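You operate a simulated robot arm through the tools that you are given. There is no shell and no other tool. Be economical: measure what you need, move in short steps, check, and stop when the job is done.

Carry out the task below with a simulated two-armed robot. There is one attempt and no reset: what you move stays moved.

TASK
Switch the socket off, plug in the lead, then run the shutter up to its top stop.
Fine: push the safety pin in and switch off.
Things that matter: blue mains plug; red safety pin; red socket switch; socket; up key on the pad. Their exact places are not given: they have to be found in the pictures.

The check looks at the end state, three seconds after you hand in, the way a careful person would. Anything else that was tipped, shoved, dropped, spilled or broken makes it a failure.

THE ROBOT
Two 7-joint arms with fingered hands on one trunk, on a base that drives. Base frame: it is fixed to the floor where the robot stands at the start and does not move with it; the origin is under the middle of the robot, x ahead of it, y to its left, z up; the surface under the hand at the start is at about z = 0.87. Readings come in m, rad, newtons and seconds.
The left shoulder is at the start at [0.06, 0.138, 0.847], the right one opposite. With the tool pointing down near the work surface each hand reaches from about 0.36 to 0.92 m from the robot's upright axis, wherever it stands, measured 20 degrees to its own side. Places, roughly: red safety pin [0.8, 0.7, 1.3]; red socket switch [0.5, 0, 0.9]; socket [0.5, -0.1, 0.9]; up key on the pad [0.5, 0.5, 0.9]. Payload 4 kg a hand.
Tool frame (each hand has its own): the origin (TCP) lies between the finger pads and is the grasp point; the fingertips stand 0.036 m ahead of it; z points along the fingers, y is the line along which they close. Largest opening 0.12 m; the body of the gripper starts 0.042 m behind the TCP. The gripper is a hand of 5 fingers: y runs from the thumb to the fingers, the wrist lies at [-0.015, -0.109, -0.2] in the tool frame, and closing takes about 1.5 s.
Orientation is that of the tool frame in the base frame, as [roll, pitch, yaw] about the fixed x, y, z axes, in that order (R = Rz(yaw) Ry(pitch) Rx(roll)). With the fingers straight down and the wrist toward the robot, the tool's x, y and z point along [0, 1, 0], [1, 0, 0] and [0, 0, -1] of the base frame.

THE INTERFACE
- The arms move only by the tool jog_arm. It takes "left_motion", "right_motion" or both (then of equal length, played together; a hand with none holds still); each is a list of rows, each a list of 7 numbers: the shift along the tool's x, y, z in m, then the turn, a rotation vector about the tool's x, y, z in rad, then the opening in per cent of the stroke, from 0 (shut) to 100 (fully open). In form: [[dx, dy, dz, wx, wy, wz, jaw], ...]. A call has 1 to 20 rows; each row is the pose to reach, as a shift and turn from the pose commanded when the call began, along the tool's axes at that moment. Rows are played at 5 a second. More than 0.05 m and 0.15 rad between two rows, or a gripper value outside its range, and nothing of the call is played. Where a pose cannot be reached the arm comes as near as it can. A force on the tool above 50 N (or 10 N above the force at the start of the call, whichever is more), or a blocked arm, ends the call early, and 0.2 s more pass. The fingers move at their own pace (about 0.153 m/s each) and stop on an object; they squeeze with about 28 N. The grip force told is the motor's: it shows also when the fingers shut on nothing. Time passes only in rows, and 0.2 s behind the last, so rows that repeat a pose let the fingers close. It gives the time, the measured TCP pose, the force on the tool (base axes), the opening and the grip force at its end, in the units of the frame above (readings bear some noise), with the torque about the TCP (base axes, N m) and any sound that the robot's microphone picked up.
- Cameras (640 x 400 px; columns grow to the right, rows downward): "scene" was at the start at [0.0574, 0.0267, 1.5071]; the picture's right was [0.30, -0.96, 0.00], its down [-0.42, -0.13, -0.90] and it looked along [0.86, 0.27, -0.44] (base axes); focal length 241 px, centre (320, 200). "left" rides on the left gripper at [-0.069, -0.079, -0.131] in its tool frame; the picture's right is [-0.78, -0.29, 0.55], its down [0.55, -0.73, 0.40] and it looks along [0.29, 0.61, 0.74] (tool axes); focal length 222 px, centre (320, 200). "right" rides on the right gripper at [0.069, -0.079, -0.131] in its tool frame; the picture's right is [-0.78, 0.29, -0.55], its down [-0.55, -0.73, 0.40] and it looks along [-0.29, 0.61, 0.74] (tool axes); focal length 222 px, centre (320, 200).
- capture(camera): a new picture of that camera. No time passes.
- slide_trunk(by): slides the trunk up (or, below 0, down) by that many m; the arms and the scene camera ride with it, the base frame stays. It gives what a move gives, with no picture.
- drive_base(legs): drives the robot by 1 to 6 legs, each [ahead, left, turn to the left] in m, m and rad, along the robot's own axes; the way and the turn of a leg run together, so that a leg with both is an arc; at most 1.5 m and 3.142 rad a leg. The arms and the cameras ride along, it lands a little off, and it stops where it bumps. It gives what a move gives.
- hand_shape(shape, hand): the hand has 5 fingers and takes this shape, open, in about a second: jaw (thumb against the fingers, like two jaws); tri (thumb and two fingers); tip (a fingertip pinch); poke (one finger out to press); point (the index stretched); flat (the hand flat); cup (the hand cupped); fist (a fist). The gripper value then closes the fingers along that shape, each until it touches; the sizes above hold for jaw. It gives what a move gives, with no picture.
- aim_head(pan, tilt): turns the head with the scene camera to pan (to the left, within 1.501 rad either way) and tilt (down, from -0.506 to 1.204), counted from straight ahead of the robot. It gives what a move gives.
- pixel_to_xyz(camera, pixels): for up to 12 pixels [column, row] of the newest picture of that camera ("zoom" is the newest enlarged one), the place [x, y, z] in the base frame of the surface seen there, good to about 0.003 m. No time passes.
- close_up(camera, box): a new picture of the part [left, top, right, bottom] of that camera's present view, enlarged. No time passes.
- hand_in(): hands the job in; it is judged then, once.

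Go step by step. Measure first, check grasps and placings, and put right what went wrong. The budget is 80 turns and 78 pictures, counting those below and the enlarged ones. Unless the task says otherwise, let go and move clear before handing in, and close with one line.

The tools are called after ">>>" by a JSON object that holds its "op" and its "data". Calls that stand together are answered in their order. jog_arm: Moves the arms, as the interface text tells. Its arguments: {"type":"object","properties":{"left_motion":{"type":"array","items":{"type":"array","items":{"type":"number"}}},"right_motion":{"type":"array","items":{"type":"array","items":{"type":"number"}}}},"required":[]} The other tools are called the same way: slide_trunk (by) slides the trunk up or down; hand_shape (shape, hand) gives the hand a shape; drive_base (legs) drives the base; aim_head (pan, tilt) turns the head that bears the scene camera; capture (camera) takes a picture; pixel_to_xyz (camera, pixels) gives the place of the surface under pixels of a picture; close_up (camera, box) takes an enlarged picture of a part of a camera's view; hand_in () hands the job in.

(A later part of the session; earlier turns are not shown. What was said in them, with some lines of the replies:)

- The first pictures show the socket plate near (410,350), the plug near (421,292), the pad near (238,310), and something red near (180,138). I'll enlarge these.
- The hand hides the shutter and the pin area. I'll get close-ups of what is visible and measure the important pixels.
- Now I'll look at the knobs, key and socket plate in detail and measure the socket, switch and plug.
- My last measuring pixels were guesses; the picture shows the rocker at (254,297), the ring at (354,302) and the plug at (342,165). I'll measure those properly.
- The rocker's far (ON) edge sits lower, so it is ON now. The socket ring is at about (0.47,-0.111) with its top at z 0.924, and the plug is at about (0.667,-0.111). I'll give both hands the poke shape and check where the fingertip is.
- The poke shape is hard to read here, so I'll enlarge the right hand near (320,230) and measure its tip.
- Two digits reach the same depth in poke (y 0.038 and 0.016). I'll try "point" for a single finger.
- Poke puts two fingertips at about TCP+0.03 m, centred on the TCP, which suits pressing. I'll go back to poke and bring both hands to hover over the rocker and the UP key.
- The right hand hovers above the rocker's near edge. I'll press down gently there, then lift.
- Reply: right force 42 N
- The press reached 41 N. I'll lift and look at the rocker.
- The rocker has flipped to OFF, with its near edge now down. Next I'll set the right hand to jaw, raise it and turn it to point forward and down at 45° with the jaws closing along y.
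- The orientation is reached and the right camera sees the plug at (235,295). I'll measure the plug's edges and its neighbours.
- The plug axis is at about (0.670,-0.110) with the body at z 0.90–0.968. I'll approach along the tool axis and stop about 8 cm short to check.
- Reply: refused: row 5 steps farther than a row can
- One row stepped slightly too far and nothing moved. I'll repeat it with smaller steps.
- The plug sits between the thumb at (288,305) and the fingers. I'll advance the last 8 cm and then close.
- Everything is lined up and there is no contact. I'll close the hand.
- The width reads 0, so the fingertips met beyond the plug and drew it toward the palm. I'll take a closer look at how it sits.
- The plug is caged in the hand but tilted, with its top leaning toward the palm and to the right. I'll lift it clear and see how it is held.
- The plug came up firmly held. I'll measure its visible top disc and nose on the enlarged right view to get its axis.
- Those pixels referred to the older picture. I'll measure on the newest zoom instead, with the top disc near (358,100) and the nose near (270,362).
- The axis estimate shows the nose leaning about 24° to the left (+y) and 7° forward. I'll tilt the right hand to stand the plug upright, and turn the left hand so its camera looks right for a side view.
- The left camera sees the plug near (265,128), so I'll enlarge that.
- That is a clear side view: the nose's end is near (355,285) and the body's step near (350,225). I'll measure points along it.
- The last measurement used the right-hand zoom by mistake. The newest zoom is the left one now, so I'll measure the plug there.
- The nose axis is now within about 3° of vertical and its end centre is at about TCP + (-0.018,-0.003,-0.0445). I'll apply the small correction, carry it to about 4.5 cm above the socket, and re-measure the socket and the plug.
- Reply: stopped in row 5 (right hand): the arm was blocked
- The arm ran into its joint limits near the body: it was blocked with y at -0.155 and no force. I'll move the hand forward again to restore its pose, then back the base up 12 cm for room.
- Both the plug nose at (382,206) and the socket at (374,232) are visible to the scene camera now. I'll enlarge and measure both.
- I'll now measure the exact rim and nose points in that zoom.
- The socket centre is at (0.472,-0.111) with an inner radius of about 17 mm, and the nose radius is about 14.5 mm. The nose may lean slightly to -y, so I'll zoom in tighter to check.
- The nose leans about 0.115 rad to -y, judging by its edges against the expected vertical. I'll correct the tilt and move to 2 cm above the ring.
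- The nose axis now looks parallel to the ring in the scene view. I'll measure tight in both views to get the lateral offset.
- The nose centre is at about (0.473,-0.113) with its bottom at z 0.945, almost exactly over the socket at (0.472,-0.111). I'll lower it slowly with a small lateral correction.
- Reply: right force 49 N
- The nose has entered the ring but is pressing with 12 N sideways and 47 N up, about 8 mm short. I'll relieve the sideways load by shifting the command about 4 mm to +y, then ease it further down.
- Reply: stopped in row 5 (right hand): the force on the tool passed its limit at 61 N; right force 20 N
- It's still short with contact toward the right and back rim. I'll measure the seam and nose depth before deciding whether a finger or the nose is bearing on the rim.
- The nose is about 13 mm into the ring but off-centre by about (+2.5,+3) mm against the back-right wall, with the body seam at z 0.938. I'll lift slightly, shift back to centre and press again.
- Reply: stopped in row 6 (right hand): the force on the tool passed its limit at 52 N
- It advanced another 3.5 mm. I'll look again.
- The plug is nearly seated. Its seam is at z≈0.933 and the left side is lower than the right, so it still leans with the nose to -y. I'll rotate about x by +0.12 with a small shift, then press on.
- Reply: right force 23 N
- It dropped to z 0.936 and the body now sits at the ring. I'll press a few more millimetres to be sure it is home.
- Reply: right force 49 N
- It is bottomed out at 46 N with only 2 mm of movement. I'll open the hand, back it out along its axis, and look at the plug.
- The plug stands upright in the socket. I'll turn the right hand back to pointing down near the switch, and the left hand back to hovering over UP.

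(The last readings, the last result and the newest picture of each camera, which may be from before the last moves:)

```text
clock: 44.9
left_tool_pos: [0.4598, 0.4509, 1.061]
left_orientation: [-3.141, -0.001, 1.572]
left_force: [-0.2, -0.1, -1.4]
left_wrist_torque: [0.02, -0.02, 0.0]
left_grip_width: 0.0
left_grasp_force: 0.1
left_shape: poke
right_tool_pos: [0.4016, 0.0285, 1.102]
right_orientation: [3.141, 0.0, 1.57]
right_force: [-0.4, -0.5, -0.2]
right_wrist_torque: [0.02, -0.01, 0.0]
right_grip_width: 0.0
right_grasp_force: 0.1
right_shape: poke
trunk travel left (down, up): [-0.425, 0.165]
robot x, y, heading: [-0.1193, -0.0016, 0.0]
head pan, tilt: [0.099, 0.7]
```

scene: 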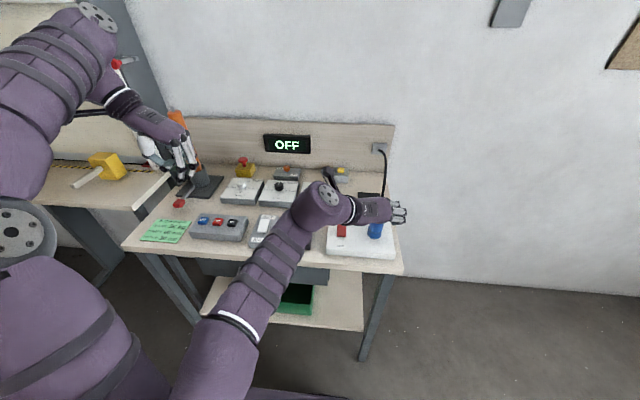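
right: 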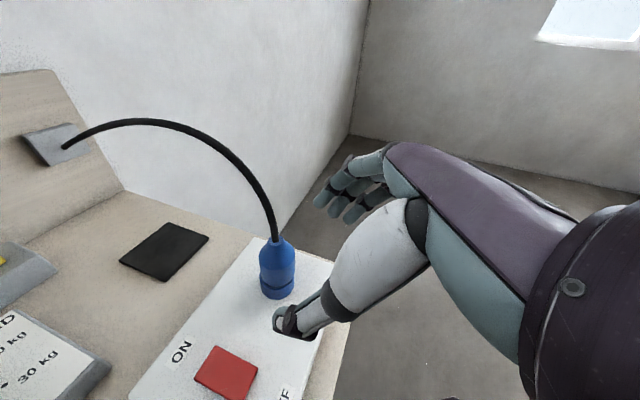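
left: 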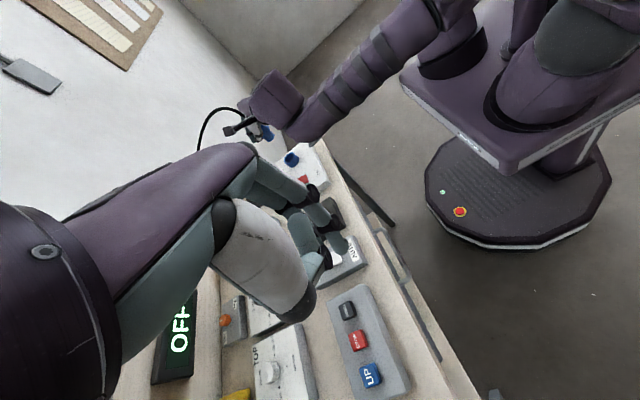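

Now I'll press the rocker's far (ON) edge with the right hand.

>>> {"op": "jog_arm", "data": {"right_motion": [[-0.012, 0.029, 0.02, 0, 0, 0, 0], [-0.024, 0.058, 0.05, 0, 0, 0, 0], [-0.0365, 0.0875, 0.08, 0, 0, 0, 0], [-0.0365, 0.0875, 0.115, 0, 0, 0, 0], [-0.0365, 0.0875, 0.138, 0, 0, 0, 0], [-0.0365, 0.0875, 0.145, 0, 0, 0, 0], [-0.0365, 0.0875, 0.15, 0, 0, 0, 0], [-0.0365, 0.0875, 0.155, 0, 0, 0, 0], [-0.0365, 0.0875, 0.16, 0, 0, 0, 0], [-0.0365, 0.0875, 0.16, 0, 0, 0, 0]]}}

>>> {"op": "jog_arm", "data": {"right_motion": [[0, 0, -0.03, 0, 0, 0, 0], [0, 0, -0.07, 0, 0, 0, 0], [0.02, -0.02, -0.11, 0, 0, 0, 0], [0.04, -0.05, -0.13, 0, 0, 0, 0], [0.04, -0.08, -0.15, 0, 0, 0, 0], [0.04, -0.08, -0.15, 0, 0, 0, 0]]}}

>>> {"op": "capture", "data": {"camera": "scene"}}

```text
clock: 47.1
left_tool_pos: [0.4584, 0.4508, 1.0606]
left_orientation: [3.141, 0.001, 1.573]
left_force: [0.5, 0.3, 0.2]
left_wrist_torque: [0.01, 0.02, 0.02]
left_grip_width: 0.0
left_grasp_force: 0.0
left_shape: poke
right_tool_pos: [0.4908, -0.0072, 0.9464]
right_orientation: [3.13, -0.001, 1.569]
right_force: [6.6, -0.8, 42.1]
right_wrist_torque: [0.02, -0.2, -0.01]
right_grip_width: 0.0
right_grasp_force: 0.0
right_shape: poke
trunk travel left (down, up): [-0.425, 0.165]
robot x, y, heading: [-0.1181, 0.002, 0.002]
head pan, tilt: [0.099, 0.7]
```

```text
clock: 48.5
left_tool_pos: [0.4608, 0.4497, 1.0603]
left_orientation: [-3.141, -0.001, 1.572]
left_force: [-0.1, 0.7, 0.9]
left_wrist_torque: [-0.03, -0.02, -0.03]
left_grip_width: 0.0
left_grasp_force: 0.1
left_shape: poke
right_tool_pos: [0.4088, 0.0301, 1.0909]
right_orientation: [-3.139, 0.001, 1.569]
right_force: [0.6, 0.7, 1.0]
right_wrist_torque: [0.02, -0.01, -0.01]
right_grip_width: 0.0
right_grasp_force: 0.0
right_shape: poke
trunk travel left (down, up): [-0.425, 0.165]
robot x, y, heading: [-0.1231, -0.0029, -0.001]
head pan, tilt: [0.099, 0.7]
```

```text
13 pictures are left
```

scene: 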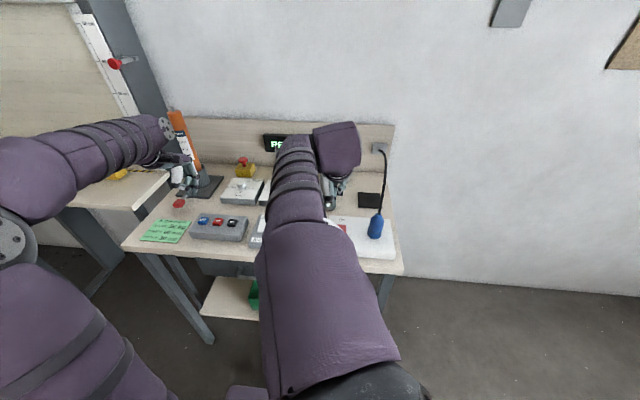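

The display now shows something other than OFF, starting with "P" or "R". I'll move the right arm aside and read it.

>>> {"op": "jog_arm", "data": {"right_motion": [[0, -0.03, -0.03, 0, 0, 0, 0], [-0.04, -0.05, -0.05, 0, 0, 0, 0], [-0.08, -0.05, -0.07, 0, 0, 0, 0], [-0.125, -0.05, -0.08, 0, 0, 0, 0], [-0.17, -0.05, -0.08, 0, 0, 0, 0], [-0.215, -0.05, -0.08, 0, 0, 0, 0], [-0.25, -0.05, -0.08, 0, 0, 0, 0]]}}

>>> {"op": "close_up", "data": {"camera": "scene", "box": [180, 100, 400, 270]}}

```text
clock: 50.1
left_tool_pos: [0.459, 0.4511, 1.0601]
left_orientation: [-3.141, -0.001, 1.572]
left_force: [0.7, 0.1, 0.2]
left_wrist_torque: [0.01, -0.02, 0.03]
left_grip_width: 0.0
left_grasp_force: 0.0
left_shape: poke
right_tool_pos: [0.3581, -0.2187, 1.1702]
right_orientation: [-3.14, -0.001, 1.572]
right_force: [-0.1, 0.9, 0.4]
right_wrist_torque: [0.0, -0.01, -0.02]
right_grip_width: 0.0001
right_grasp_force: 0.0
right_shape: poke
trunk travel left (down, up): [-0.425, 0.165]
robot x, y, heading: [-0.1218, 0.0041, 0.006]
head pan, tilt: [0.099, 0.7]
```

```text
2.35 times, centred on (290, 185) of scene
```

zoom: 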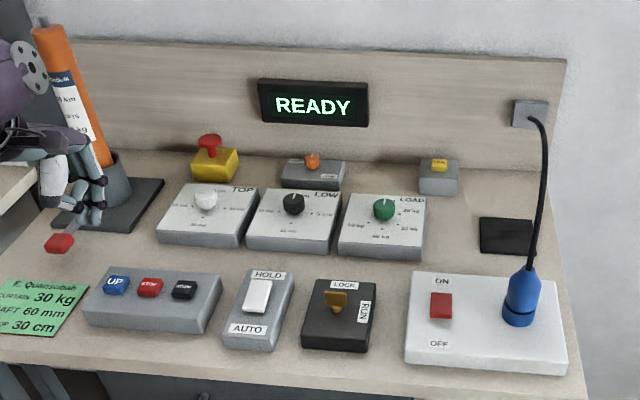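

The display shows READY. I'll press UP with the left hand and hold it, then check the display and the shutter.

>>> {"op": "jog_arm", "data": {"left_motion": [[0, 0, 0.04, 0, 0, 0, 0], [0, 0, 0.08, 0, 0, 0, 0], [0, 0, 0.1, 0, 0, 0, 0], [0, 0, 0.105, 0, 0, 0, 0], [0, 0, 0.11, 0, 0, 0, 0], [0, 0, 0.114, 0, 0, 0, 0], [0, 0, 0.118, 0, 0, 0, 0], [0, 0, 0.118, 0, 0, 0, 0], [0, 0, 0.118, 0, 0, 0, 0], [0, 0, 0.118, 0, 0, 0, 0]]}}

>>> {"op": "aim_head", "data": {"pan": 0.4, "tilt": 0.45}}

>>> {"op": "capture", "data": {"camera": "scene"}}

```text
clock: 52.3
left_tool_pos: [0.4605, 0.4497, 0.9457]
left_orientation: [3.136, -0.005, 1.573]
left_force: [7.4, 1.7, 27.8]
left_wrist_torque: [-0.06, -0.25, 0.02]
left_grip_width: 0.0
left_grasp_force: 0.0
left_shape: poke
right_tool_pos: [0.3583, -0.2191, 1.1713]
right_orientation: [3.14, -0.001, 1.57]
right_force: [0.2, 1.8, 0.2]
right_wrist_torque: [-0.01, -0.02, -0.03]
right_grip_width: 0.0
right_grasp_force: 0.1
right_shape: poke
trunk travel left (down, up): [-0.425, 0.165]
robot x, y, heading: [-0.1233, -0.0005, -0.001]
head pan, tilt: [0.099, 0.7]
heard: click
```

```text
clock: 53.1
left_tool_pos: [0.4609, 0.4491, 0.945]
left_orientation: [3.135, -0.005, 1.575]
left_force: [6.9, 0.6, 29.0]
left_wrist_torque: [-0.1, -0.27, 0.01]
left_grip_width: 0.0002
left_grasp_force: 0.1
left_shape: poke
right_tool_pos: [0.358, -0.2182, 1.1722]
right_orientation: [-3.141, -0.003, 1.57]
right_force: [-0.6, 0.8, 0.2]
right_wrist_torque: [0.03, 0.03, 0.03]
right_grip_width: 0.0001
right_grasp_force: 0.1
right_shape: poke
trunk travel left (down, up): [-0.425, 0.165]
robot x, y, heading: [-0.1168, 0.0007, -0.001]
head pan, tilt: [0.4, 0.45]
```

```text
11 pictures are left
```

scene: 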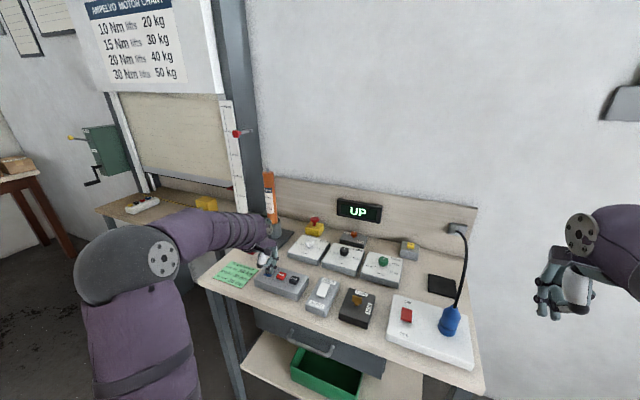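

The display shows UP and the shutter is rising. I'll keep holding.

>>> {"op": "jog_arm", "data": {"left_motion": [[0, 0, 0, 0, 0, 0, 0], [0, 0, 0, 0, 0, 0, 0], [0, 0, 0, 0, 0, 0, 0], [0, 0, 0, 0, 0, 0, 0], [0, 0, 0, 0, 0, 0, 0], [0, 0, 0, 0, 0, 0, 0], [0, 0, 0, 0, 0, 0, 0], [0, 0, 0, 0, 0, 0, 0], [0, 0, 0, 0, 0, 0, 0], [0, 0, 0, 0, 0, 0, 0], [0, 0, 0, 0, 0, 0, 0], [0, 0, 0, 0, 0, 0, 0], [0, 0, 0, 0, 0, 0, 0], [0, 0, 0, 0, 0, 0, 0], [0, 0, 0, 0, 0, 0, 0], [0, 0, 0, 0, 0, 0, 0], [0, 0, 0, 0, 0, 0, 0], [0, 0, 0, 0, 0, 0, 0], [0, 0, 0, 0, 0, 0, 0], [0, 0, 0, 0, 0, 0, 0]]}}

>>> {"op": "close_up", "data": {"camera": "scene", "box": [80, 60, 400, 260]}}

```text
clock: 57.3
left_tool_pos: [0.4601, 0.4491, 0.9449]
left_orientation: [3.137, -0.004, 1.573]
left_force: [8.1, -1.2, 29.5]
left_wrist_torque: [-0.2, -0.24, 0.03]
left_grip_width: 0.0
left_grasp_force: 0.0
left_shape: poke
right_tool_pos: [0.3574, -0.22, 1.1713]
right_orientation: [3.142, -0.001, 1.57]
right_force: [1.0, 0.6, -1.3]
right_wrist_torque: [0.0, -0.02, 0.02]
right_grip_width: 0.0
right_grasp_force: 0.0
right_shape: poke
trunk travel left (down, up): [-0.425, 0.165]
robot x, y, heading: [-0.1245, 0.0033, -0.0]
head pan, tilt: [0.4, 0.45]
```

```text
2.00 times, centred on (240, 160) of scene
```

zoom: 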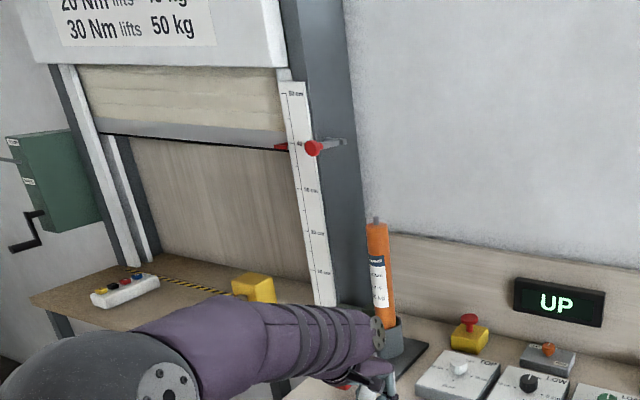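

The shutter's pointer is near the 40 cm mark and the display still shows UP. I'll hold longer until it stops.

>>> {"op": "jog_arm", "data": {"left_motion": [[0, 0, 0, 0, 0, 0, 0], [0, 0, 0, 0, 0, 0, 0], [0, 0, 0, 0, 0, 0, 0], [0, 0, 0, 0, 0, 0, 0], [0, 0, 0, 0, 0, 0, 0], [0, 0, 0, 0, 0, 0, 0], [0, 0, 0, 0, 0, 0, 0], [0, 0, 0, 0, 0, 0, 0], [0, 0, 0, 0, 0, 0, 0], [0, 0, 0, 0, 0, 0, 0], [0, 0, 0, 0, 0, 0, 0], [0, 0, 0, 0, 0, 0, 0], [0, 0, 0, 0, 0, 0, 0], [0, 0, 0, 0, 0, 0, 0], [0, 0, 0, 0, 0, 0, 0]]}}

>>> {"op": "close_up", "data": {"camera": "scene", "box": [80, 60, 400, 260]}}

```text
clock: 60.5
left_tool_pos: [0.4607, 0.4502, 0.945]
left_orientation: [3.134, -0.004, 1.575]
left_force: [7.6, -0.6, 28.9]
left_wrist_torque: [-0.16, -0.29, 0.02]
left_grip_width: 0.0
left_grasp_force: 0.0
left_shape: poke
right_tool_pos: [0.3585, -0.2202, 1.1717]
right_orientation: [-3.141, 0.0, 1.57]
right_force: [0.5, 0.1, -0.3]
right_wrist_torque: [0.0, 0.02, 0.02]
right_grip_width: 0.0
right_grasp_force: 0.0
right_shape: poke
trunk travel left (down, up): [-0.425, 0.165]
robot x, y, heading: [-0.119, 0.0012, 0.001]
head pan, tilt: [0.4, 0.45]
```

```text
2.00 times, centred on (240, 160) of scene
```

zoom: 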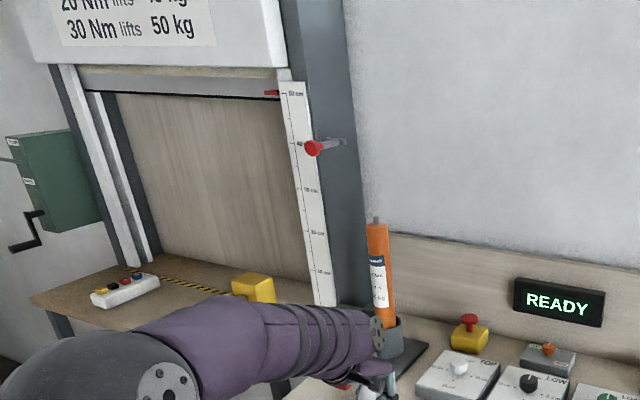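

The shutter is at its top stop: the pointer is at 50 cm and the display is back to READY. I'll release UP and measure the red pin at (312,148) and its shaft.

>>> {"op": "jog_arm", "data": {"left_motion": [[0, 0, -0.04, 0, 0, 0, 0], [0, 0, -0.085, 0, 0, 0, 0], [0, 0, -0.13, 0, 0, 0, 0], [0, 0, -0.175, 0, 0, 0, 0], [0, -0.03, -0.215, 0, 0, 0, 0], [0, -0.06, -0.255, 0, 0, 0, 0], [0, -0.08, -0.3, 0, 0, 0, 0]]}}

>>> {"op": "pixel_to_xyz", "data": {"camera": "zoom", "pixels": [[312, 148], [308, 148], [312, 142], [312, 155], [325, 145], [335, 143], [343, 141], [350, 150], [335, 160], [340, 200], [360, 140], [299, 150]]}}

>>> {"op": "close_up", "data": {"camera": "scene", "box": [200, 100, 280, 170]}}

```text
clock: 62.1
left_tool_pos: [0.3797, 0.45, 1.2423]
left_orientation: [3.141, -0.001, 1.572]
left_force: [0.7, 0.7, -0.4]
left_wrist_torque: [0.02, -0.04, -0.01]
left_grip_width: 0.0001
left_grasp_force: 0.0
left_shape: poke
right_tool_pos: [0.358, -0.2184, 1.1719]
right_orientation: [3.141, -0.001, 1.572]
right_force: [0.4, -0.9, 0.5]
right_wrist_torque: [0.0, -0.04, -0.02]
right_grip_width: 0.0002
right_grasp_force: 0.1
right_shape: poke
trunk travel left (down, up): [-0.425, 0.165]
robot x, y, heading: [-0.1253, 0.0006, 0.001]
head pan, tilt: [0.4, 0.45]
```

```text
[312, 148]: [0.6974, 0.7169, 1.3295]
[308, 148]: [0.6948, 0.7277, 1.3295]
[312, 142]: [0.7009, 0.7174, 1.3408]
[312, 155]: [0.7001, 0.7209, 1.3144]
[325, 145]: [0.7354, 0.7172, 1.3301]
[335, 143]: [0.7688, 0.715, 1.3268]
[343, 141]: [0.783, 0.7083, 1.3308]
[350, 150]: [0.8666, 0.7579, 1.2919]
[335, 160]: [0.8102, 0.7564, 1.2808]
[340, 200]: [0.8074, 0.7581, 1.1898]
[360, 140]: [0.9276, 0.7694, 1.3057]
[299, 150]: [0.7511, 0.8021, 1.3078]
```

```text
5.71 times, centred on (240, 135) of scene
```

zoom: 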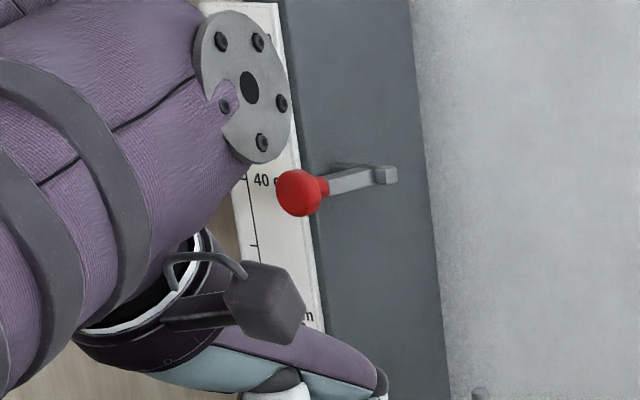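

The pin lies along +x: its head is at (0.695,0.717,1.328) and it slides into a bracket at x≈0.78. I'll raise the trunk, drive left 0.35 m and point the left hand forward.

>>> {"op": "slide_trunk", "data": {"by": 0.1}}

>>> {"op": "drive_base", "data": {"legs": [[0, 0.35, 0]]}}

>>> {"op": "jog_arm", "data": {"left_motion": [[0, 0, 0, -0.0806, -0.0806, -0.0806, 0], [0, 0, 0, -0.1612, -0.1612, -0.1612, 0], [0, 0, 0, -0.2418, -0.2418, -0.2418, 0], [0, 0, 0, -0.3225, -0.3225, -0.3225, 0], [0, 0, 0, -0.4031, -0.4031, -0.4031, 0], [0, 0, 0, -0.4837, -0.4837, -0.4837, 0], [0, 0, 0, -0.5643, -0.5643, -0.5643, 0], [0, 0, 0, -0.6449, -0.6449, -0.6449, 0], [0, 0, 0, -0.7255, -0.7255, -0.7255, 0], [0, 0, 0, -0.8061, -0.8061, -0.8061, 0], [0, 0, 0, -0.8867, -0.8867, -0.8867, 0], [0, 0, 0, -0.9674, -0.9674, -0.9674, 0], [0, 0, 0, -1.048, -1.048, -1.048, 0], [0, 0, 0, -1.1286, -1.1286, -1.1286, 0], [0, 0, 0, -1.2092, -1.2092, -1.2092, 0]]}}

```text
clock: 63.4
left_tool_pos: [0.38, 0.4501, 1.3425]
left_orientation: [-3.141, 0.0, 1.572]
left_force: [0.0, 0.0, -0.3]
left_wrist_torque: [0.0, -0.04, 0.03]
left_grip_width: 0.0
left_grasp_force: 0.1
left_shape: poke
right_tool_pos: [0.3593, -0.2187, 1.2713]
right_orientation: [-3.141, 0.0, 1.571]
right_force: [-0.7, 0.1, -0.2]
right_wrist_torque: [0.01, 0.02, 0.01]
right_grip_width: 0.0
right_grasp_force: 0.0
right_shape: poke
trunk travel left (down, up): [-0.525, 0.065]
robot x, y, heading: [-0.1198, -0.0039, 0.004]
head pan, tilt: [0.4, 0.45]
```

```text
clock: 65.7
left_tool_pos: [0.3802, 0.8006, 1.341]
left_orientation: [-3.142, 0.0, 1.573]
left_force: [0.1, 0.3, 0.6]
left_wrist_torque: [-0.03, -0.02, -0.01]
left_grip_width: 0.0
left_grasp_force: 0.0
left_shape: poke
right_tool_pos: [0.3587, 0.1324, 1.2722]
right_orientation: [-3.142, 0.001, 1.57]
right_force: [-0.4, -0.4, -0.2]
right_wrist_torque: [-0.03, -0.01, -0.02]
right_grip_width: 0.0
right_grasp_force: 0.1
right_shape: poke
trunk travel left (down, up): [-0.525, 0.065]
robot x, y, heading: [-0.1241, 0.3518, 0.002]
head pan, tilt: [0.4, 0.45]
```

```text
clock: 68.9
left_tool_pos: [0.3794, 0.8009, 1.342]
left_orientation: [-2.865, 1.57, -2.862]
left_force: [-0.7, -0.6, -0.2]
left_wrist_torque: [0.0, 0.03, 0.03]
left_grip_width: 0.0
left_grasp_force: 0.2
left_shape: poke
right_tool_pos: [0.3588, 0.1318, 1.2706]
right_orientation: [-3.142, 0.0, 1.572]
right_force: [-0.2, -0.1, -0.9]
right_wrist_torque: [0.0, 0.01, -0.01]
right_grip_width: 0.0001
right_grasp_force: 0.0
right_shape: poke
trunk travel left (down, up): [-0.525, 0.065]
robot x, y, heading: [-0.1222, 0.3481, 0.001]
head pan, tilt: [0.4, 0.45]
```

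The left hand points forward. I'll move it to about 3 cm short of the pin head and check the alignment.

>>> {"op": "jog_arm", "data": {"left_motion": [[0.003, -0.028, 0.03, 0, 0, 0, 0], [0.006, -0.056, 0.07, 0, 0, 0, 0], [0.01, -0.084, 0.11, 0, 0, 0, 0], [0.016, -0.084, 0.16, 0, 0, 0, 0], [0.016, -0.084, 0.205, 0, 0, 0, 0], [0.016, -0.084, 0.25, 0, 0, 0, 0], [0.016, -0.084, 0.25, 0, 0, 0, 0]]}}

>>> {"op": "close_up", "data": {"camera": "left", "box": [150, 80, 450, 300]}}

```text
refused: row 4 steps farther than a row can; nothing moved
```

```text
1.82 times, centred on (300, 190) of left
```

zoom: 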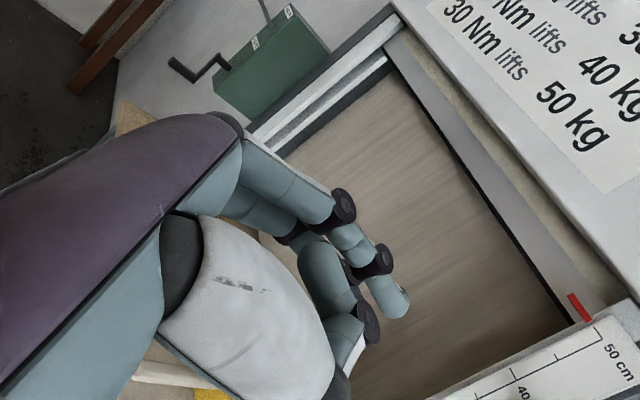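

One row stepped too far and nothing moved. The index is the upper finger, so I'll aim the TCP slightly low at z 1.320 and use smaller steps.

>>> {"op": "jog_arm", "data": {"left_motion": [[0.004, -0.028, 0.03, 0, 0, 0, 0], [0.008, -0.056, 0.065, 0, 0, 0, 0], [0.014, -0.084, 0.1, 0, 0, 0, 0], [0.02, -0.084, 0.145, 0, 0, 0, 0], [0.022, -0.084, 0.19, 0, 0, 0, 0], [0.022, -0.084, 0.23, 0, 0, 0, 0], [0.022, -0.084, 0.25, 0, 0, 0, 0], [0.022, -0.084, 0.25, 0, 0, 0, 0]]}}

>>> {"op": "close_up", "data": {"camera": "left", "box": [200, 100, 500, 300]}}

```text
clock: 70.7
left_tool_pos: [0.6294, 0.7163, 1.3208]
left_orientation: [0.979, 1.57, 0.983]
left_force: [-0.2, -0.6, -0.1]
left_wrist_torque: [0.03, -0.01, 0.01]
left_grip_width: 0.0
left_grasp_force: 0.0
left_shape: poke
right_tool_pos: [0.3587, 0.1297, 1.2718]
right_orientation: [-3.141, 0.0, 1.57]
right_force: [-0.5, -0.1, 0.3]
right_wrist_torque: [-0.02, 0.0, -0.01]
right_grip_width: 0.0002
right_grasp_force: 0.0
right_shape: poke
trunk travel left (down, up): [-0.525, 0.065]
robot x, y, heading: [-0.1194, 0.3485, 0.002]
head pan, tilt: [0.4, 0.45]
```

```text
2.00 times, centred on (350, 200) of left
```

zoom: 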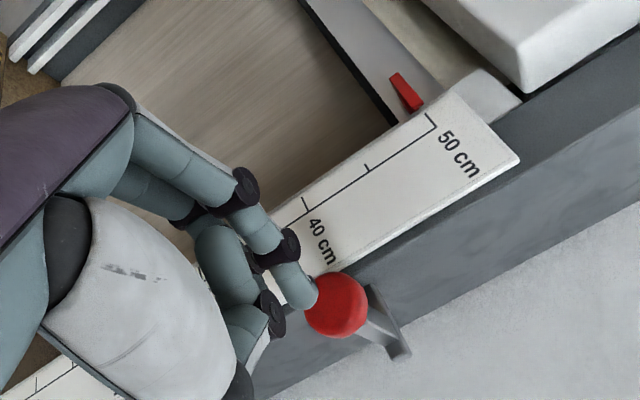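

The fingertip at (312,290) lines up with the head's centre at (335,303) along the pin axis. I'll push forward in small steps.

>>> {"op": "jog_arm", "data": {"left_motion": [[0, 0, 0.015, 0, 0, 0, 0], [0, 0, 0.028, 0, 0, 0, 0], [0, 0, 0.036, 0, 0, 0, 0], [0, 0, 0.044, 0, 0, 0, 0], [0, 0, 0.052, 0, 0, 0, 0], [0, 0, 0.06, 0, 0, 0, 0], [0, 0, 0.068, 0, 0, 0, 0], [0, 0, 0.076, 0, 0, 0, 0], [0, 0, 0.084, 0, 0, 0, 0], [0, 0, 0.092, 0, 0, 0, 0], [0, 0, 0.1, 0, 0, 0, 0], [0, 0, 0.108, 0, 0, 0, 0], [0, 0, 0.116, 0, 0, 0, 0]]}}

>>> {"op": "close_up", "data": {"camera": "left", "box": [200, 100, 500, 300]}}

```text
clock: 71.8
left_tool_pos: [0.6649, 0.7281, 1.3228]
left_orientation: [0.294, 1.567, 0.319]
left_force: [-39.5, 1.0, -4.9]
left_wrist_torque: [-0.02, 0.14, -0.2]
left_grip_width: 0.0
left_grasp_force: 0.0
left_shape: poke
right_tool_pos: [0.3534, 0.133, 1.2732]
right_orientation: [3.137, -0.001, 1.576]
right_force: [0.1, 0.1, 0.5]
right_wrist_torque: [0.03, -0.02, 0.0]
right_grip_width: 0.0
right_grasp_force: 0.0
right_shape: poke
trunk travel left (down, up): [-0.525, 0.065]
robot x, y, heading: [-0.1273, 0.3504, 0.007]
head pan, tilt: [0.4, 0.45]
stopped in row 5 (left hand): the force on the tool passed its limit at 56 N (the readings are from after the stop); the commanded pose is now the measured one
```

```text
2.00 times, centred on (350, 200) of left
```

zoom: 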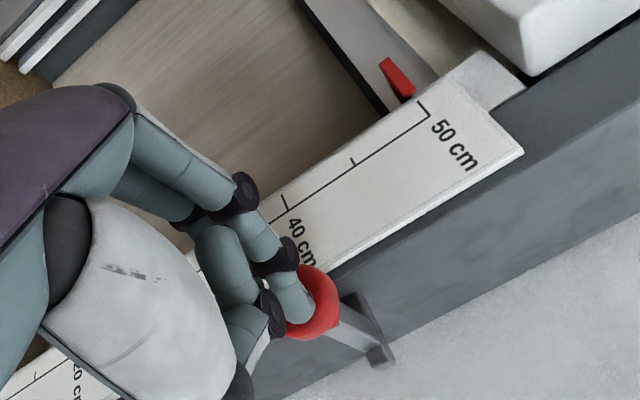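

The push stalled at 56 N and the hand drifted to y 0.728. I'll measure whether the head moved.

>>> {"op": "pixel_to_xyz", "data": {"camera": "zoom", "pixels": [[328, 285], [335, 305], [310, 333], [335, 325], [345, 315], [360, 330], [375, 345], [382, 358], [350, 300], [370, 320], [390, 345], [292, 300]]}}

>>> {"op": "close_up", "data": {"camera": "left", "box": [310, 210, 410, 290]}}

```text
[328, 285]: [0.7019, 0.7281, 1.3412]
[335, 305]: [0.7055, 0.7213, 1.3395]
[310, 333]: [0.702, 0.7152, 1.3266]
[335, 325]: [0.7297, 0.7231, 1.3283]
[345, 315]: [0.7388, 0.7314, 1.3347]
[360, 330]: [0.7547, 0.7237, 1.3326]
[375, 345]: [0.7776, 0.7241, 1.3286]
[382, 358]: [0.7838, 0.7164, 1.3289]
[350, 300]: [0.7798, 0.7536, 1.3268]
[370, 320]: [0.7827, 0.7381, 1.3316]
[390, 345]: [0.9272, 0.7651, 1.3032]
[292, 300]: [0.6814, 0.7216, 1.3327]
```

```text
5.00 times, centred on (360, 250) of left
```

zoom: 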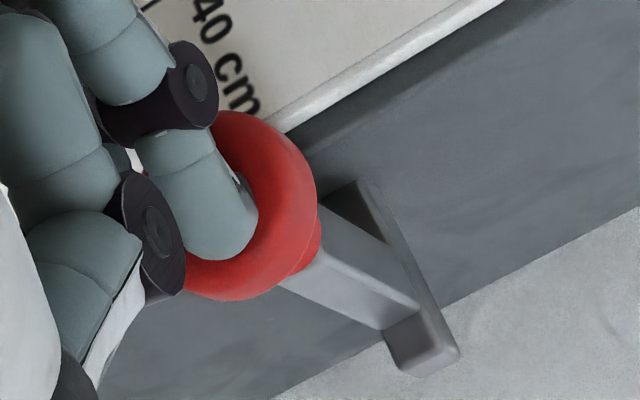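

I see now: the close-up shows a cross-piece entering the post along +y at (0.783, 0.708→0.755), with the red ball on a side handle. So "in" is sideways, toward +y into the post. I'll back off, swing the hand about 60° to the left, and move the base ahead a little for reach.

>>> {"op": "jog_arm", "data": {"left_motion": [[0, 0, -0.04, 0, 0, 0, 0], [0, 0, -0.08, 0, 0, 0, 0], [0, -0.045, -0.08, 0, 0, 0, 0], [0, -0.09, -0.08, 0, 0, 0, 0], [0, -0.13, -0.08, 0, 0, 0, 0], [0, -0.13, -0.08, -0.149, 0, 0, 0], [0, -0.13, -0.08, -0.298, 0, 0, 0], [0, -0.13, -0.08, -0.447, 0, 0, 0], [0, -0.13, -0.08, -0.596, 0, 0, 0], [0, -0.13, -0.08, -0.745, 0, 0, 0], [0, -0.13, -0.08, -0.894, 0, 0, 0], [0, -0.13, -0.08, -1.04, 0, 0, 0], [0, -0.13, -0.08, -1.04, 0, 0, 0]]}}

>>> {"op": "drive_base", "data": {"legs": [[0.1, 0, 0]]}}

>>> {"op": "aim_head", "data": {"pan": 0.3, "tilt": 0.3}}

>>> {"op": "capture", "data": {"camera": "scene"}}

```text
clock: 74.6
left_tool_pos: [0.594, 0.5923, 1.319]
left_orientation: [-2.319, 1.57, -1.262]
left_force: [-0.6, 0.0, 0.4]
left_wrist_torque: [0.0, 0.0, 0.02]
left_grip_width: 0.0
left_grasp_force: 0.0
left_shape: poke
right_tool_pos: [0.3557, 0.1329, 1.2719]
right_orientation: [-3.141, 0.0, 1.574]
right_force: [0.5, -0.6, 0.9]
right_wrist_torque: [0.01, -0.01, -0.01]
right_grip_width: 0.0005
right_grasp_force: 0.1
right_shape: poke
trunk travel left (down, up): [-0.525, 0.065]
robot x, y, heading: [-0.1229, 0.3497, 0.004]
head pan, tilt: [0.4, 0.45]
```

```text
clock: 75.8
left_tool_pos: [0.6961, 0.5931, 1.3182]
left_orientation: [2.388, 1.568, -2.837]
left_force: [-0.8, 0.2, 0.1]
left_wrist_torque: [0.03, -0.02, 0.04]
left_grip_width: 0.0
left_grasp_force: 0.2
left_shape: poke
right_tool_pos: [0.4608, 0.1332, 1.2699]
right_orientation: [-3.141, 0.001, 1.574]
right_force: [0.7, 0.1, 0.1]
right_wrist_torque: [-0.01, 0.02, -0.06]
right_grip_width: 0.0
right_grasp_force: 0.0
right_shape: poke
trunk travel left (down, up): [-0.525, 0.065]
robot x, y, heading: [-0.0233, 0.3483, 0.005]
head pan, tilt: [0.4, 0.45]
```

```text
clock: 76.5
left_tool_pos: [0.6948, 0.5928, 1.3181]
left_orientation: [-0.76, 1.57, 0.297]
left_force: [-0.8, 0.2, 0.1]
left_wrist_torque: [0.0, -0.03, 0.01]
left_grip_width: 0.0
left_grasp_force: 0.0
left_shape: poke
right_tool_pos: [0.4588, 0.1328, 1.2714]
right_orientation: [3.141, -0.001, 1.575]
right_force: [0.0, 1.4, 0.3]
right_wrist_torque: [0.0, -0.01, -0.03]
right_grip_width: 0.0
right_grasp_force: 0.1
right_shape: poke
trunk travel left (down, up): [-0.525, 0.065]
robot x, y, heading: [-0.0207, 0.3488, 0.008]
head pan, tilt: [0.3, 0.3]
```

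```text
3 pictures are left
```

scene: 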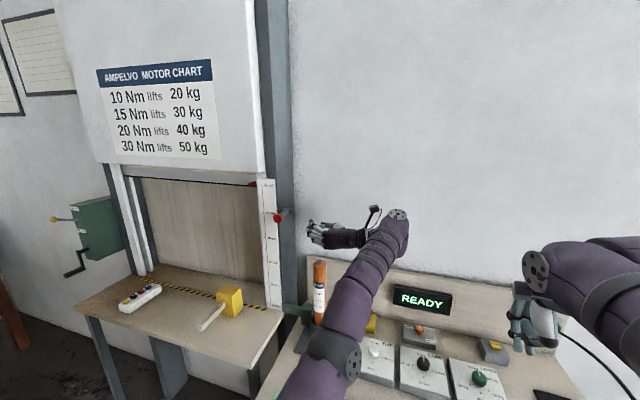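

The hand is positioned right of the pin and the display reads READY. I'll measure the pin head at (278,218) and the fingertip at (310,230) before pushing along +y.

>>> {"op": "pixel_to_xyz", "data": {"camera": "scene", "pixels": [[278, 218], [276, 218], [278, 214], [278, 222], [283, 216], [287, 214], [291, 212], [310, 225], [309, 232], [313, 238], [318, 244], [296, 230]]}}

```text
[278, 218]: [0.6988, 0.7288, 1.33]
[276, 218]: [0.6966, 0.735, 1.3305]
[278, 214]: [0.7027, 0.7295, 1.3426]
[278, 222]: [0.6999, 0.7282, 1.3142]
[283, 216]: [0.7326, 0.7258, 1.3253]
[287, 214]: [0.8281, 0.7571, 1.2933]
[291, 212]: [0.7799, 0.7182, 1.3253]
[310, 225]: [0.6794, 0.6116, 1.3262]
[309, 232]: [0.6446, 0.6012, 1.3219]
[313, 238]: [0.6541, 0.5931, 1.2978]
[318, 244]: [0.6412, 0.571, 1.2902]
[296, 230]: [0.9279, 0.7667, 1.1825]
```

The head is now at y≈0.729, up from 0.717, so the earlier push slid it about 11 mm along +y. That confirms the direction, and I'll push along +y now.

>>> {"op": "jog_arm", "data": {"left_motion": [[0, 0.0078, 0.03, 0, 0, 0, 0], [0, 0.0225, 0.0562, 0, 0, 0, 0], [0, 0.0299, 0.0692, 0, 0, 0, 0], [0, 0.0348, 0.0779, 0, 0, 0, 0], [0, 0.0383, 0.084, 0, 0, 0, 0], [0, 0.0417, 0.0901, 0, 0, 0, 0], [0, 0.0452, 0.0962, 0, 0, 0, 0], [0, 0.0486, 0.1023, 0, 0, 0, 0], [0, 0.052, 0.1084, 0, 0, 0, 0], [0, 0.0555, 0.1145, 0, 0, 0, 0], [0, 0.0589, 0.1206, 0, 0, 0, 0], [0, 0.0589, 0.1206, 0, 0, 0, 0]]}}

```text
clock: 79.1
left_tool_pos: [0.7051, 0.7221, 1.3186]
left_orientation: [1.559, 1.57, 2.613]
left_force: [2.0, -16.2, -0.6]
left_wrist_torque: [0.14, 0.02, -0.1]
left_grip_width: 0.0
left_grasp_force: 0.1
left_shape: poke
right_tool_pos: [0.4584, 0.1306, 1.2713]
right_orientation: [-3.14, -0.003, 1.572]
right_force: [-0.6, -0.1, -0.2]
right_wrist_torque: [-0.01, 0.0, -0.02]
right_grip_width: 0.0
right_grasp_force: 0.1
right_shape: poke
trunk travel left (down, up): [-0.525, 0.065]
robot x, y, heading: [-0.0219, 0.3531, 0.003]
head pan, tilt: [0.3, 0.3]
```

The pin is sliding at about 16 N. I'll continue until it hits its stop.

>>> {"op": "jog_arm", "data": {"left_motion": [[0, 0.003, 0.0052, 0, 0, 0, 0], [0, 0.0059, 0.0105, 0, 0, 0, 0], [0, 0.0089, 0.0157, 0, 0, 0, 0], [0, 0.0118, 0.0209, 0, 0, 0, 0], [0, 0.0148, 0.0261, 0, 0, 0, 0], [0, 0.0177, 0.0314, 0, 0, 0, 0]]}}

```text
clock: 79.8
left_tool_pos: [0.7091, 0.7225, 1.3175]
left_orientation: [2.998, 1.567, -2.251]
left_force: [5.2, -25.8, 4.6]
left_wrist_torque: [0.37, 0.05, -0.15]
left_grip_width: 0.0001
left_grasp_force: 0.1
left_shape: poke
right_tool_pos: [0.4574, 0.1264, 1.2705]
right_orientation: [-3.138, -0.003, 1.569]
right_force: [0.5, 0.6, -0.4]
right_wrist_torque: [0.0, 0.03, 0.0]
right_grip_width: 0.0004
right_grasp_force: 0.1
right_shape: poke
trunk travel left (down, up): [-0.525, 0.065]
robot x, y, heading: [-0.02, 0.3486, -0.002]
head pan, tilt: [0.3, 0.3]
stopped in row 3 (left hand): the force on the tool passed its limit at 52 N (the readings are from after the stop); the commanded pose is now the measured one
```

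It hit a hard stop at 52 N. I'll retreat and check the pin's position with one picture.

>>> {"op": "jog_arm", "data": {"left_motion": [[0, -0.0148, -0.0261, 0, 0, 0, 0], [0, -0.0295, -0.0523, 0, 0, 0, 0], [0, -0.0443, -0.0784, 0, 0, 0, 0], [0, -0.0591, -0.1045, 0, 0, 0, 0], [0, -0.0689, -0.1219, 0, 0, 0, 0], [0, -0.0689, -0.1219, 0, 0, 0, 0]]}}

>>> {"op": "close_up", "data": {"camera": "scene", "box": [240, 170, 340, 260]}}

>>> {"op": "pixel_to_xyz", "data": {"camera": "zoom", "pixels": [[240, 215], [230, 215], [250, 215], [260, 210], [270, 208], [285, 200], [295, 195], [300, 190]]}}

```text
clock: 81.2
left_tool_pos: [0.704, 0.5935, 1.3172]
left_orientation: [2.935, 1.565, -2.301]
left_force: [0.3, 0.0, -0.9]
left_wrist_torque: [-0.02, -0.05, 0.0]
left_grip_width: 0.0001
left_grasp_force: 0.1
left_shape: poke
left hand out of reach, approached as far as the arm can: row 5
right_tool_pos: [0.4582, 0.1306, 1.2714]
right_orientation: [3.141, -0.001, 1.572]
right_force: [0.9, 0.4, -0.4]
right_wrist_torque: [-0.05, 0.01, 0.0]
right_grip_width: 0.0002
right_grasp_force: 0.0
right_shape: poke
trunk travel left (down, up): [-0.525, 0.065]
robot x, y, heading: [-0.0239, 0.3484, 0.005]
head pan, tilt: [0.3, 0.3]
```

```text
4.44 times, centred on (290, 215) of scene
```

zoom: 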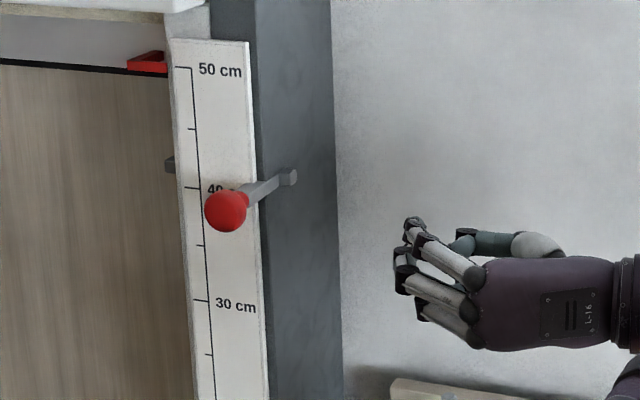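

```text
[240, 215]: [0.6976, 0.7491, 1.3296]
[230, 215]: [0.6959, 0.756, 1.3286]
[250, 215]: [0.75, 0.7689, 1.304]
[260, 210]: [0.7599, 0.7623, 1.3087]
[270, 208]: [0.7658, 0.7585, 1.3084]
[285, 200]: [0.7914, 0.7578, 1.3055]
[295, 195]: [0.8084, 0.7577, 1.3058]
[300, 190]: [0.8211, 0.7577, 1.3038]
```

The pin's end now shows on the inner side of the rail at (168,165), and the ball has moved 40 mm to its stop. I'll return the base and trunk to where the right hand can switch off.

>>> {"op": "drive_base", "data": {"legs": [[-0.1, 0, 0], [0, -0.35, 0]]}}

>>> {"op": "slide_trunk", "data": {"by": -0.1}}

```text
clock: 84.2
left_tool_pos: [0.6056, 0.2423, 1.3185]
left_orientation: [-2.462, 1.569, -1.414]
left_force: [0.2, 0.0, -0.4]
left_wrist_torque: [0.0, -0.04, 0.01]
left_grip_width: 0.0
left_grasp_force: 0.1
left_shape: poke
right_tool_pos: [0.3619, -0.2208, 1.2715]
right_orientation: [-3.142, -0.002, 1.572]
right_force: [-0.1, 0.0, 0.5]
right_wrist_torque: [0.0, 0.02, -0.04]
right_grip_width: 0.0
right_grasp_force: 0.1
right_shape: poke
trunk travel left (down, up): [-0.525, 0.065]
robot x, y, heading: [-0.122, -0.0065, -0.002]
head pan, tilt: [0.3, 0.3]
```

```text
clock: 85.6
left_tool_pos: [0.6061, 0.2434, 1.2188]
left_orientation: [-3.073, 1.566, -2.026]
left_force: [0.3, 0.9, 0.0]
left_wrist_torque: [0.0, 0.0, 0.0]
left_grip_width: 0.0001
left_grasp_force: 0.0
left_shape: poke
right_tool_pos: [0.361, -0.2202, 1.1723]
right_orientation: [3.139, -0.001, 1.572]
right_force: [0.0, -0.5, 1.2]
right_wrist_torque: [-0.02, -0.02, 0.0]
right_grip_width: 0.0002
right_grasp_force: 0.1
right_shape: poke
trunk travel left (down, up): [-0.425, 0.165]
robot x, y, heading: [-0.1219, 0.0004, 0.007]
head pan, tilt: [0.3, 0.3]
```

The left arm is over the switch area, so I'll move it off to the left while bringing the right hand above the rocker's near edge.

>>> {"op": "jog_arm", "data": {"left_motion": [[0, 0.034, 0.0095, 0, 0, 0, 0], [0, 0.068, 0.019, 0, 0, 0, 0], [0, 0.102, 0.0285, 0, 0, 0, 0], [0, 0.136, 0.038, 0, 0, 0, 0], [0, 0.17, 0.0475, 0, 0, 0, 0], [0, 0.204, 0.057, 0, 0, 0, 0], [0, 0.238, 0.0665, 0, 0, 0, 0], [0, 0.272, 0.076, 0, 0, 0, 0], [0, 0.272, 0.076, 0, 0, 0, 0], [0, 0.272, 0.076, 0, 0, 0, 0]], "right_motion": [[0.01, 0, 0, 0, 0, 0, 0], [0.03, 0, 0, 0, 0, 0, 0], [0.07, 0, 0, 0, 0, 0, 0], [0.115, 0, 0, 0, 0, 0, 0], [0.16, 0.0, 0, 0, 0, 0, 0], [0.2, 0.02, 0.01, 0, 0, 0, 0], [0.2127, 0.0545, 0.03, 0, 0, 0, 0], [0.2127, 0.0845, 0.065, 0, 0, 0, 0], [0.2127, 0.0845, 0.11, 0, 0, 0, 0], [0.2127, 0.0845, 0.15, 0, 0, 0, 0]]}}

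```text
clock: 87.6
left_tool_pos: [0.6084, 0.2442, 1.2111]
left_orientation: [1.935, 1.558, 2.987]
left_force: [0.1, 0.7, -0.6]
left_wrist_torque: [-0.01, 0.02, 0.03]
left_grip_width: 0.0
left_grasp_force: 0.1
left_shape: poke
left hand out of reach, approached as far as the arm can: row 1, 2, 3, 4, 5, 6, 7, 8, 9, 10
right_tool_pos: [0.4488, -0.0042, 1.0794]
right_orientation: [3.121, -0.024, 1.567]
right_force: [-0.4, -1.8, 0.9]
right_wrist_torque: [0.2, 0.01, 0.09]
right_grip_width: 0.0
right_grasp_force: 0.1
right_shape: poke
trunk travel left (down, up): [-0.425, 0.165]
robot x, y, heading: [-0.1195, -0.0045, 0.003]
head pan, tilt: [0.3, 0.3]
stopped in row 10 (right hand): the force on the tool passed its limit at 89 N (the readings are from after the stop); the commanded pose is now the measured one
```

The right hand bumped something at z 1.08, most likely the left arm, which couldn't move. I'll withdraw the right hand along its path and use a picture.

>>> {"op": "jog_arm", "data": {"right_motion": [[0, 0, -0.04, 0, 0, 0, 0], [0, -0.03, -0.075, 0, 0, 0, 0], [0, -0.065, -0.09, 0, 0, 0, 0], [-0.03, -0.088, -0.093, 0, 0, 0, 0], [-0.075, -0.088, -0.093, 0, 0, 0, 0], [-0.12, -0.088, -0.093, 0, 0, 0, 0], [-0.165, -0.088, -0.093, 0, 0, 0, 0], [-0.21, -0.088, -0.093, 0, 0, 0, 0]]}}

>>> {"op": "aim_head", "data": {"pan": 0.25, "tilt": 0.65}}

>>> {"op": "capture", "data": {"camera": "scene"}}

```text
clock: 89.4
left_tool_pos: [0.6088, 0.2432, 1.2115]
left_orientation: [2.02, 1.557, 3.072]
left_force: [-0.3, -0.4, -0.6]
left_wrist_torque: [0.0, 0.02, 0.04]
left_grip_width: 0.0
left_grasp_force: 0.0
left_shape: poke
right_tool_pos: [0.3582, -0.2171, 1.1646]
right_orientation: [3.121, -0.024, 1.571]
right_force: [-0.5, 0.2, 0.0]
right_wrist_torque: [0.02, 0.02, 0.01]
right_grip_width: 0.0001
right_grasp_force: 0.0
right_shape: poke
trunk travel left (down, up): [-0.425, 0.165]
robot x, y, heading: [-0.1208, -0.0024, 0.003]
head pan, tilt: [0.3, 0.3]
```

```text
clock: 90.2
left_tool_pos: [0.6087, 0.2436, 1.2105]
left_orientation: [2.071, 1.556, 3.122]
left_force: [-0.2, 0.0, -0.7]
left_wrist_torque: [-0.02, 0.0, -0.04]
left_grip_width: 0.0
left_grasp_force: 0.0
left_shape: poke
right_tool_pos: [0.3595, -0.2148, 1.1646]
right_orientation: [3.119, -0.023, 1.569]
right_force: [0.6, 0.0, -0.3]
right_wrist_torque: [0.01, 0.0, 0.01]
right_grip_width: 0.0001
right_grasp_force: 0.1
right_shape: poke
trunk travel left (down, up): [-0.425, 0.165]
robot x, y, heading: [-0.119, -0.0024, 0.006]
head pan, tilt: [0.25, 0.649]
```

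```text
1 pictures are left
```

scene: 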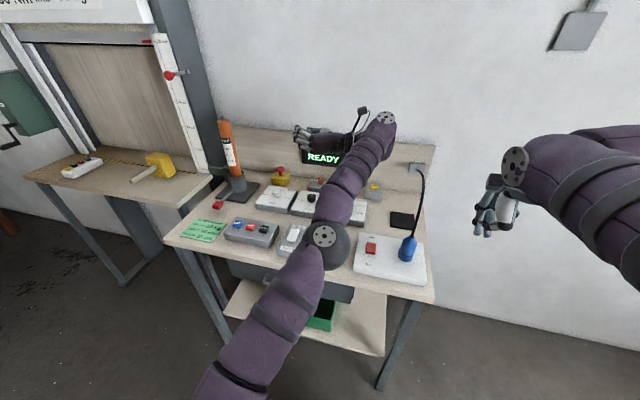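

The left elbow sits above the switch, and nothing on the bench was disturbed. I'll unwind the left hand's yaw while pulling it back and to the left.

>>> {"op": "jog_arm", "data": {"left_motion": [[0, 0, 0, 0.14, 0, 0, 0], [0, 0, 0, 0.28, 0, 0, 0], [0, 0.02, 0.005, 0.42, 0, 0, 0], [0, 0.05, 0.014, 0.56, 0, 0, 0], [0, 0.08, 0.022, 0.7, 0, 0, 0], [0, 0.115, 0.032, 0.84, 0, 0, 0], [0, 0.15, 0.042, 0.95, 0, 0, 0], [0, 0.19, 0.053, 1.04, 0, 0, 0], [0, 0.23, 0.064, 1.04, 0, 0, 0], [0, 0.272, 0.076, 1.04, 0, 0, 0], [0, 0.272, 0.076, 1.04, 0, 0, 0]]}}

```text
clock: 92.6
left_tool_pos: [0.4082, 0.4443, 1.2117]
left_orientation: [-3.079, 1.556, -3.072]
left_force: [0.1, 0.7, 0.1]
left_wrist_torque: [0.0, 0.01, 0.01]
left_grip_width: 0.0
left_grasp_force: 0.1
left_shape: poke
left hand out of reach, approached as far as the arm can: row 1
right_tool_pos: [0.3591, -0.2155, 1.1635]
right_orientation: [3.118, -0.025, 1.569]
right_force: [1.0, -0.3, 0.5]
right_wrist_torque: [-0.02, 0.0, 0.02]
right_grip_width: 0.0002
right_grasp_force: 0.1
right_shape: poke
trunk travel left (down, up): [-0.425, 0.165]
robot x, y, heading: [-0.1209, -0.0002, 0.001]
head pan, tilt: [0.25, 0.649]
```

The left arm is clear now. I'll bring the right hand to hover above the rocker's near edge.

>>> {"op": "jog_arm", "data": {"right_motion": [[0.03, 0, 0, 0, 0, 0, 0], [0.07, 0, 0, 0, 0, 0, 0], [0.115, 0, 0, 0, 0, 0, 0], [0.16, 0.0, 0, 0, 0, 0, 0], [0.195, 0.02, 0.01, 0, 0, 0, 0], [0.207, 0.055, 0.03, 0, 0, 0, 0], [0.207, 0.083, 0.065, 0, 0, 0, 0], [0.207, 0.083, 0.105, 0, 0, 0, 0], [0.207, 0.083, 0.14, 0, 0, 0, 0], [0.207, 0.083, 0.14, 0, 0, 0, 0]]}}

```text
clock: 94.8
left_tool_pos: [0.4097, 0.4445, 1.2138]
left_orientation: [-3.094, 1.557, -3.084]
left_force: [0.1, 0.1, -0.1]
left_wrist_torque: [0.04, -0.01, 0.02]
left_grip_width: 0.0002
left_grasp_force: 0.0
left_shape: poke
right_tool_pos: [0.4449, -0.0042, 1.0305]
right_orientation: [3.119, -0.023, 1.569]
right_force: [0.4, -0.4, 0.6]
right_wrist_torque: [-0.02, 0.03, 0.0]
right_grip_width: 0.0
right_grasp_force: 0.1
right_shape: poke
trunk travel left (down, up): [-0.425, 0.165]
robot x, y, heading: [-0.1191, -0.0027, 0.009]
head pan, tilt: [0.25, 0.649]
```

The hand is over the near edge. I'll press OFF and then lift away.

>>> {"op": "jog_arm", "data": {"right_motion": [[-0.004, -0.003, 0.035, 0, 0, 0, 0], [-0.005, -0.003, 0.06, 0, 0, 0, 0], [-0.005, -0.003, 0.072, 0, 0, 0, 0], [-0.005, -0.003, 0.078, 0, 0, 0, 0], [-0.005, -0.003, 0.083, 0, 0, 0, 0], [-0.005, -0.003, 0.088, 0, 0, 0, 0], [-0.005, -0.003, 0.092, 0, 0, 0, 0], [-0.005, -0.003, 0.092, 0, 0, 0, 0]]}}

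>>> {"op": "jog_arm", "data": {"right_motion": [[0, 0, -0.04, 0, 0, 0, 0], [0, 0, -0.08, 0, 0, 0, 0], [0, -0.02, -0.12, 0, 0, 0, 0], [0, -0.055, -0.15, 0, 0, 0, 0], [0, -0.085, -0.18, 0, 0, 0, 0], [-0.04, -0.085, -0.2, 0, 0, 0, 0], [-0.085, -0.085, -0.21, 0, 0, 0, 0], [-0.13, -0.085, -0.21, 0, 0, 0, 0], [-0.17, -0.085, -0.21, 0, 0, 0, 0], [-0.21, -0.085, -0.21, 0, 0, 0, 0]]}}

>>> {"op": "capture", "data": {"camera": "scene"}}

```text
clock: 96.6
left_tool_pos: [0.4062, 0.4441, 1.2162]
left_orientation: [-3.093, 1.561, -3.082]
left_force: [0.2, -0.4, -0.1]
left_wrist_torque: [0.04, -0.05, 0.0]
left_grip_width: 0.0
left_grasp_force: 0.1
left_shape: poke
right_tool_pos: [0.442, -0.0063, 0.9418]
right_orientation: [3.115, -0.026, 1.571]
right_force: [-7.5, -1.6, 36.6]
right_wrist_torque: [-0.3, 0.1, 0.05]
right_grip_width: 0.0002
right_grasp_force: 0.1
right_shape: poke
trunk travel left (down, up): [-0.425, 0.165]
robot x, y, heading: [-0.1164, -0.0032, 0.003]
head pan, tilt: [0.25, 0.649]
```

```text
clock: 98.8
left_tool_pos: [0.4098, 0.4453, 1.2135]
left_orientation: [3.126, 1.556, 3.135]
left_force: [0.3, -0.4, 0.5]
left_wrist_torque: [0.0, 0.01, -0.02]
left_grip_width: 0.0001
left_grasp_force: 0.2
left_shape: poke
right_tool_pos: [0.3523, -0.2247, 1.141]
right_orientation: [3.119, -0.024, 1.568]
right_force: [-0.3, 0.1, 0.6]
right_wrist_torque: [0.04, -0.02, -0.01]
right_grip_width: 0.0001
right_grasp_force: 0.1
right_shape: poke
trunk travel left (down, up): [-0.425, 0.165]
robot x, y, heading: [-0.1176, -0.0034, 0.002]
head pan, tilt: [0.25, 0.649]
```

```text
0 pictures are left
```

scene: 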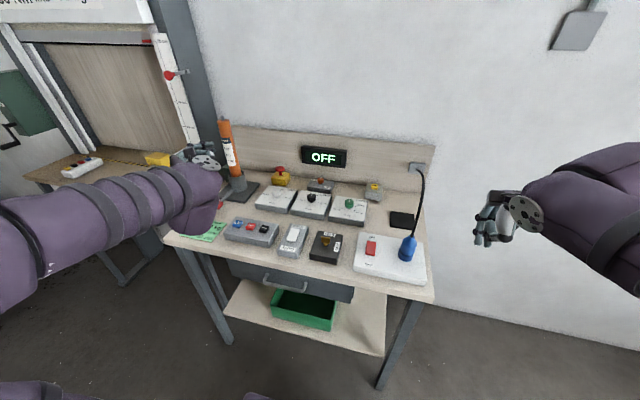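

The display reads OFF, the plug is in the socket, the shutter is still up at 50 cm, the pin is in, and both hands are clear. I'm handing in.

>>> {"op": "hand_in", "data": {}}

```text
The job is handed in.
```

The job is handed in: the lead is plugged in, the shutter is at its top stop at the 50 cm mark, the safety pin is pushed in, and the socket is switched off. I switched the socket on in between to run the shutter. While I was bringing the right hand back to switch off, it bumped something at 89 N, probably the robot's own left arm, and I saw nothing disturbed on the bench.
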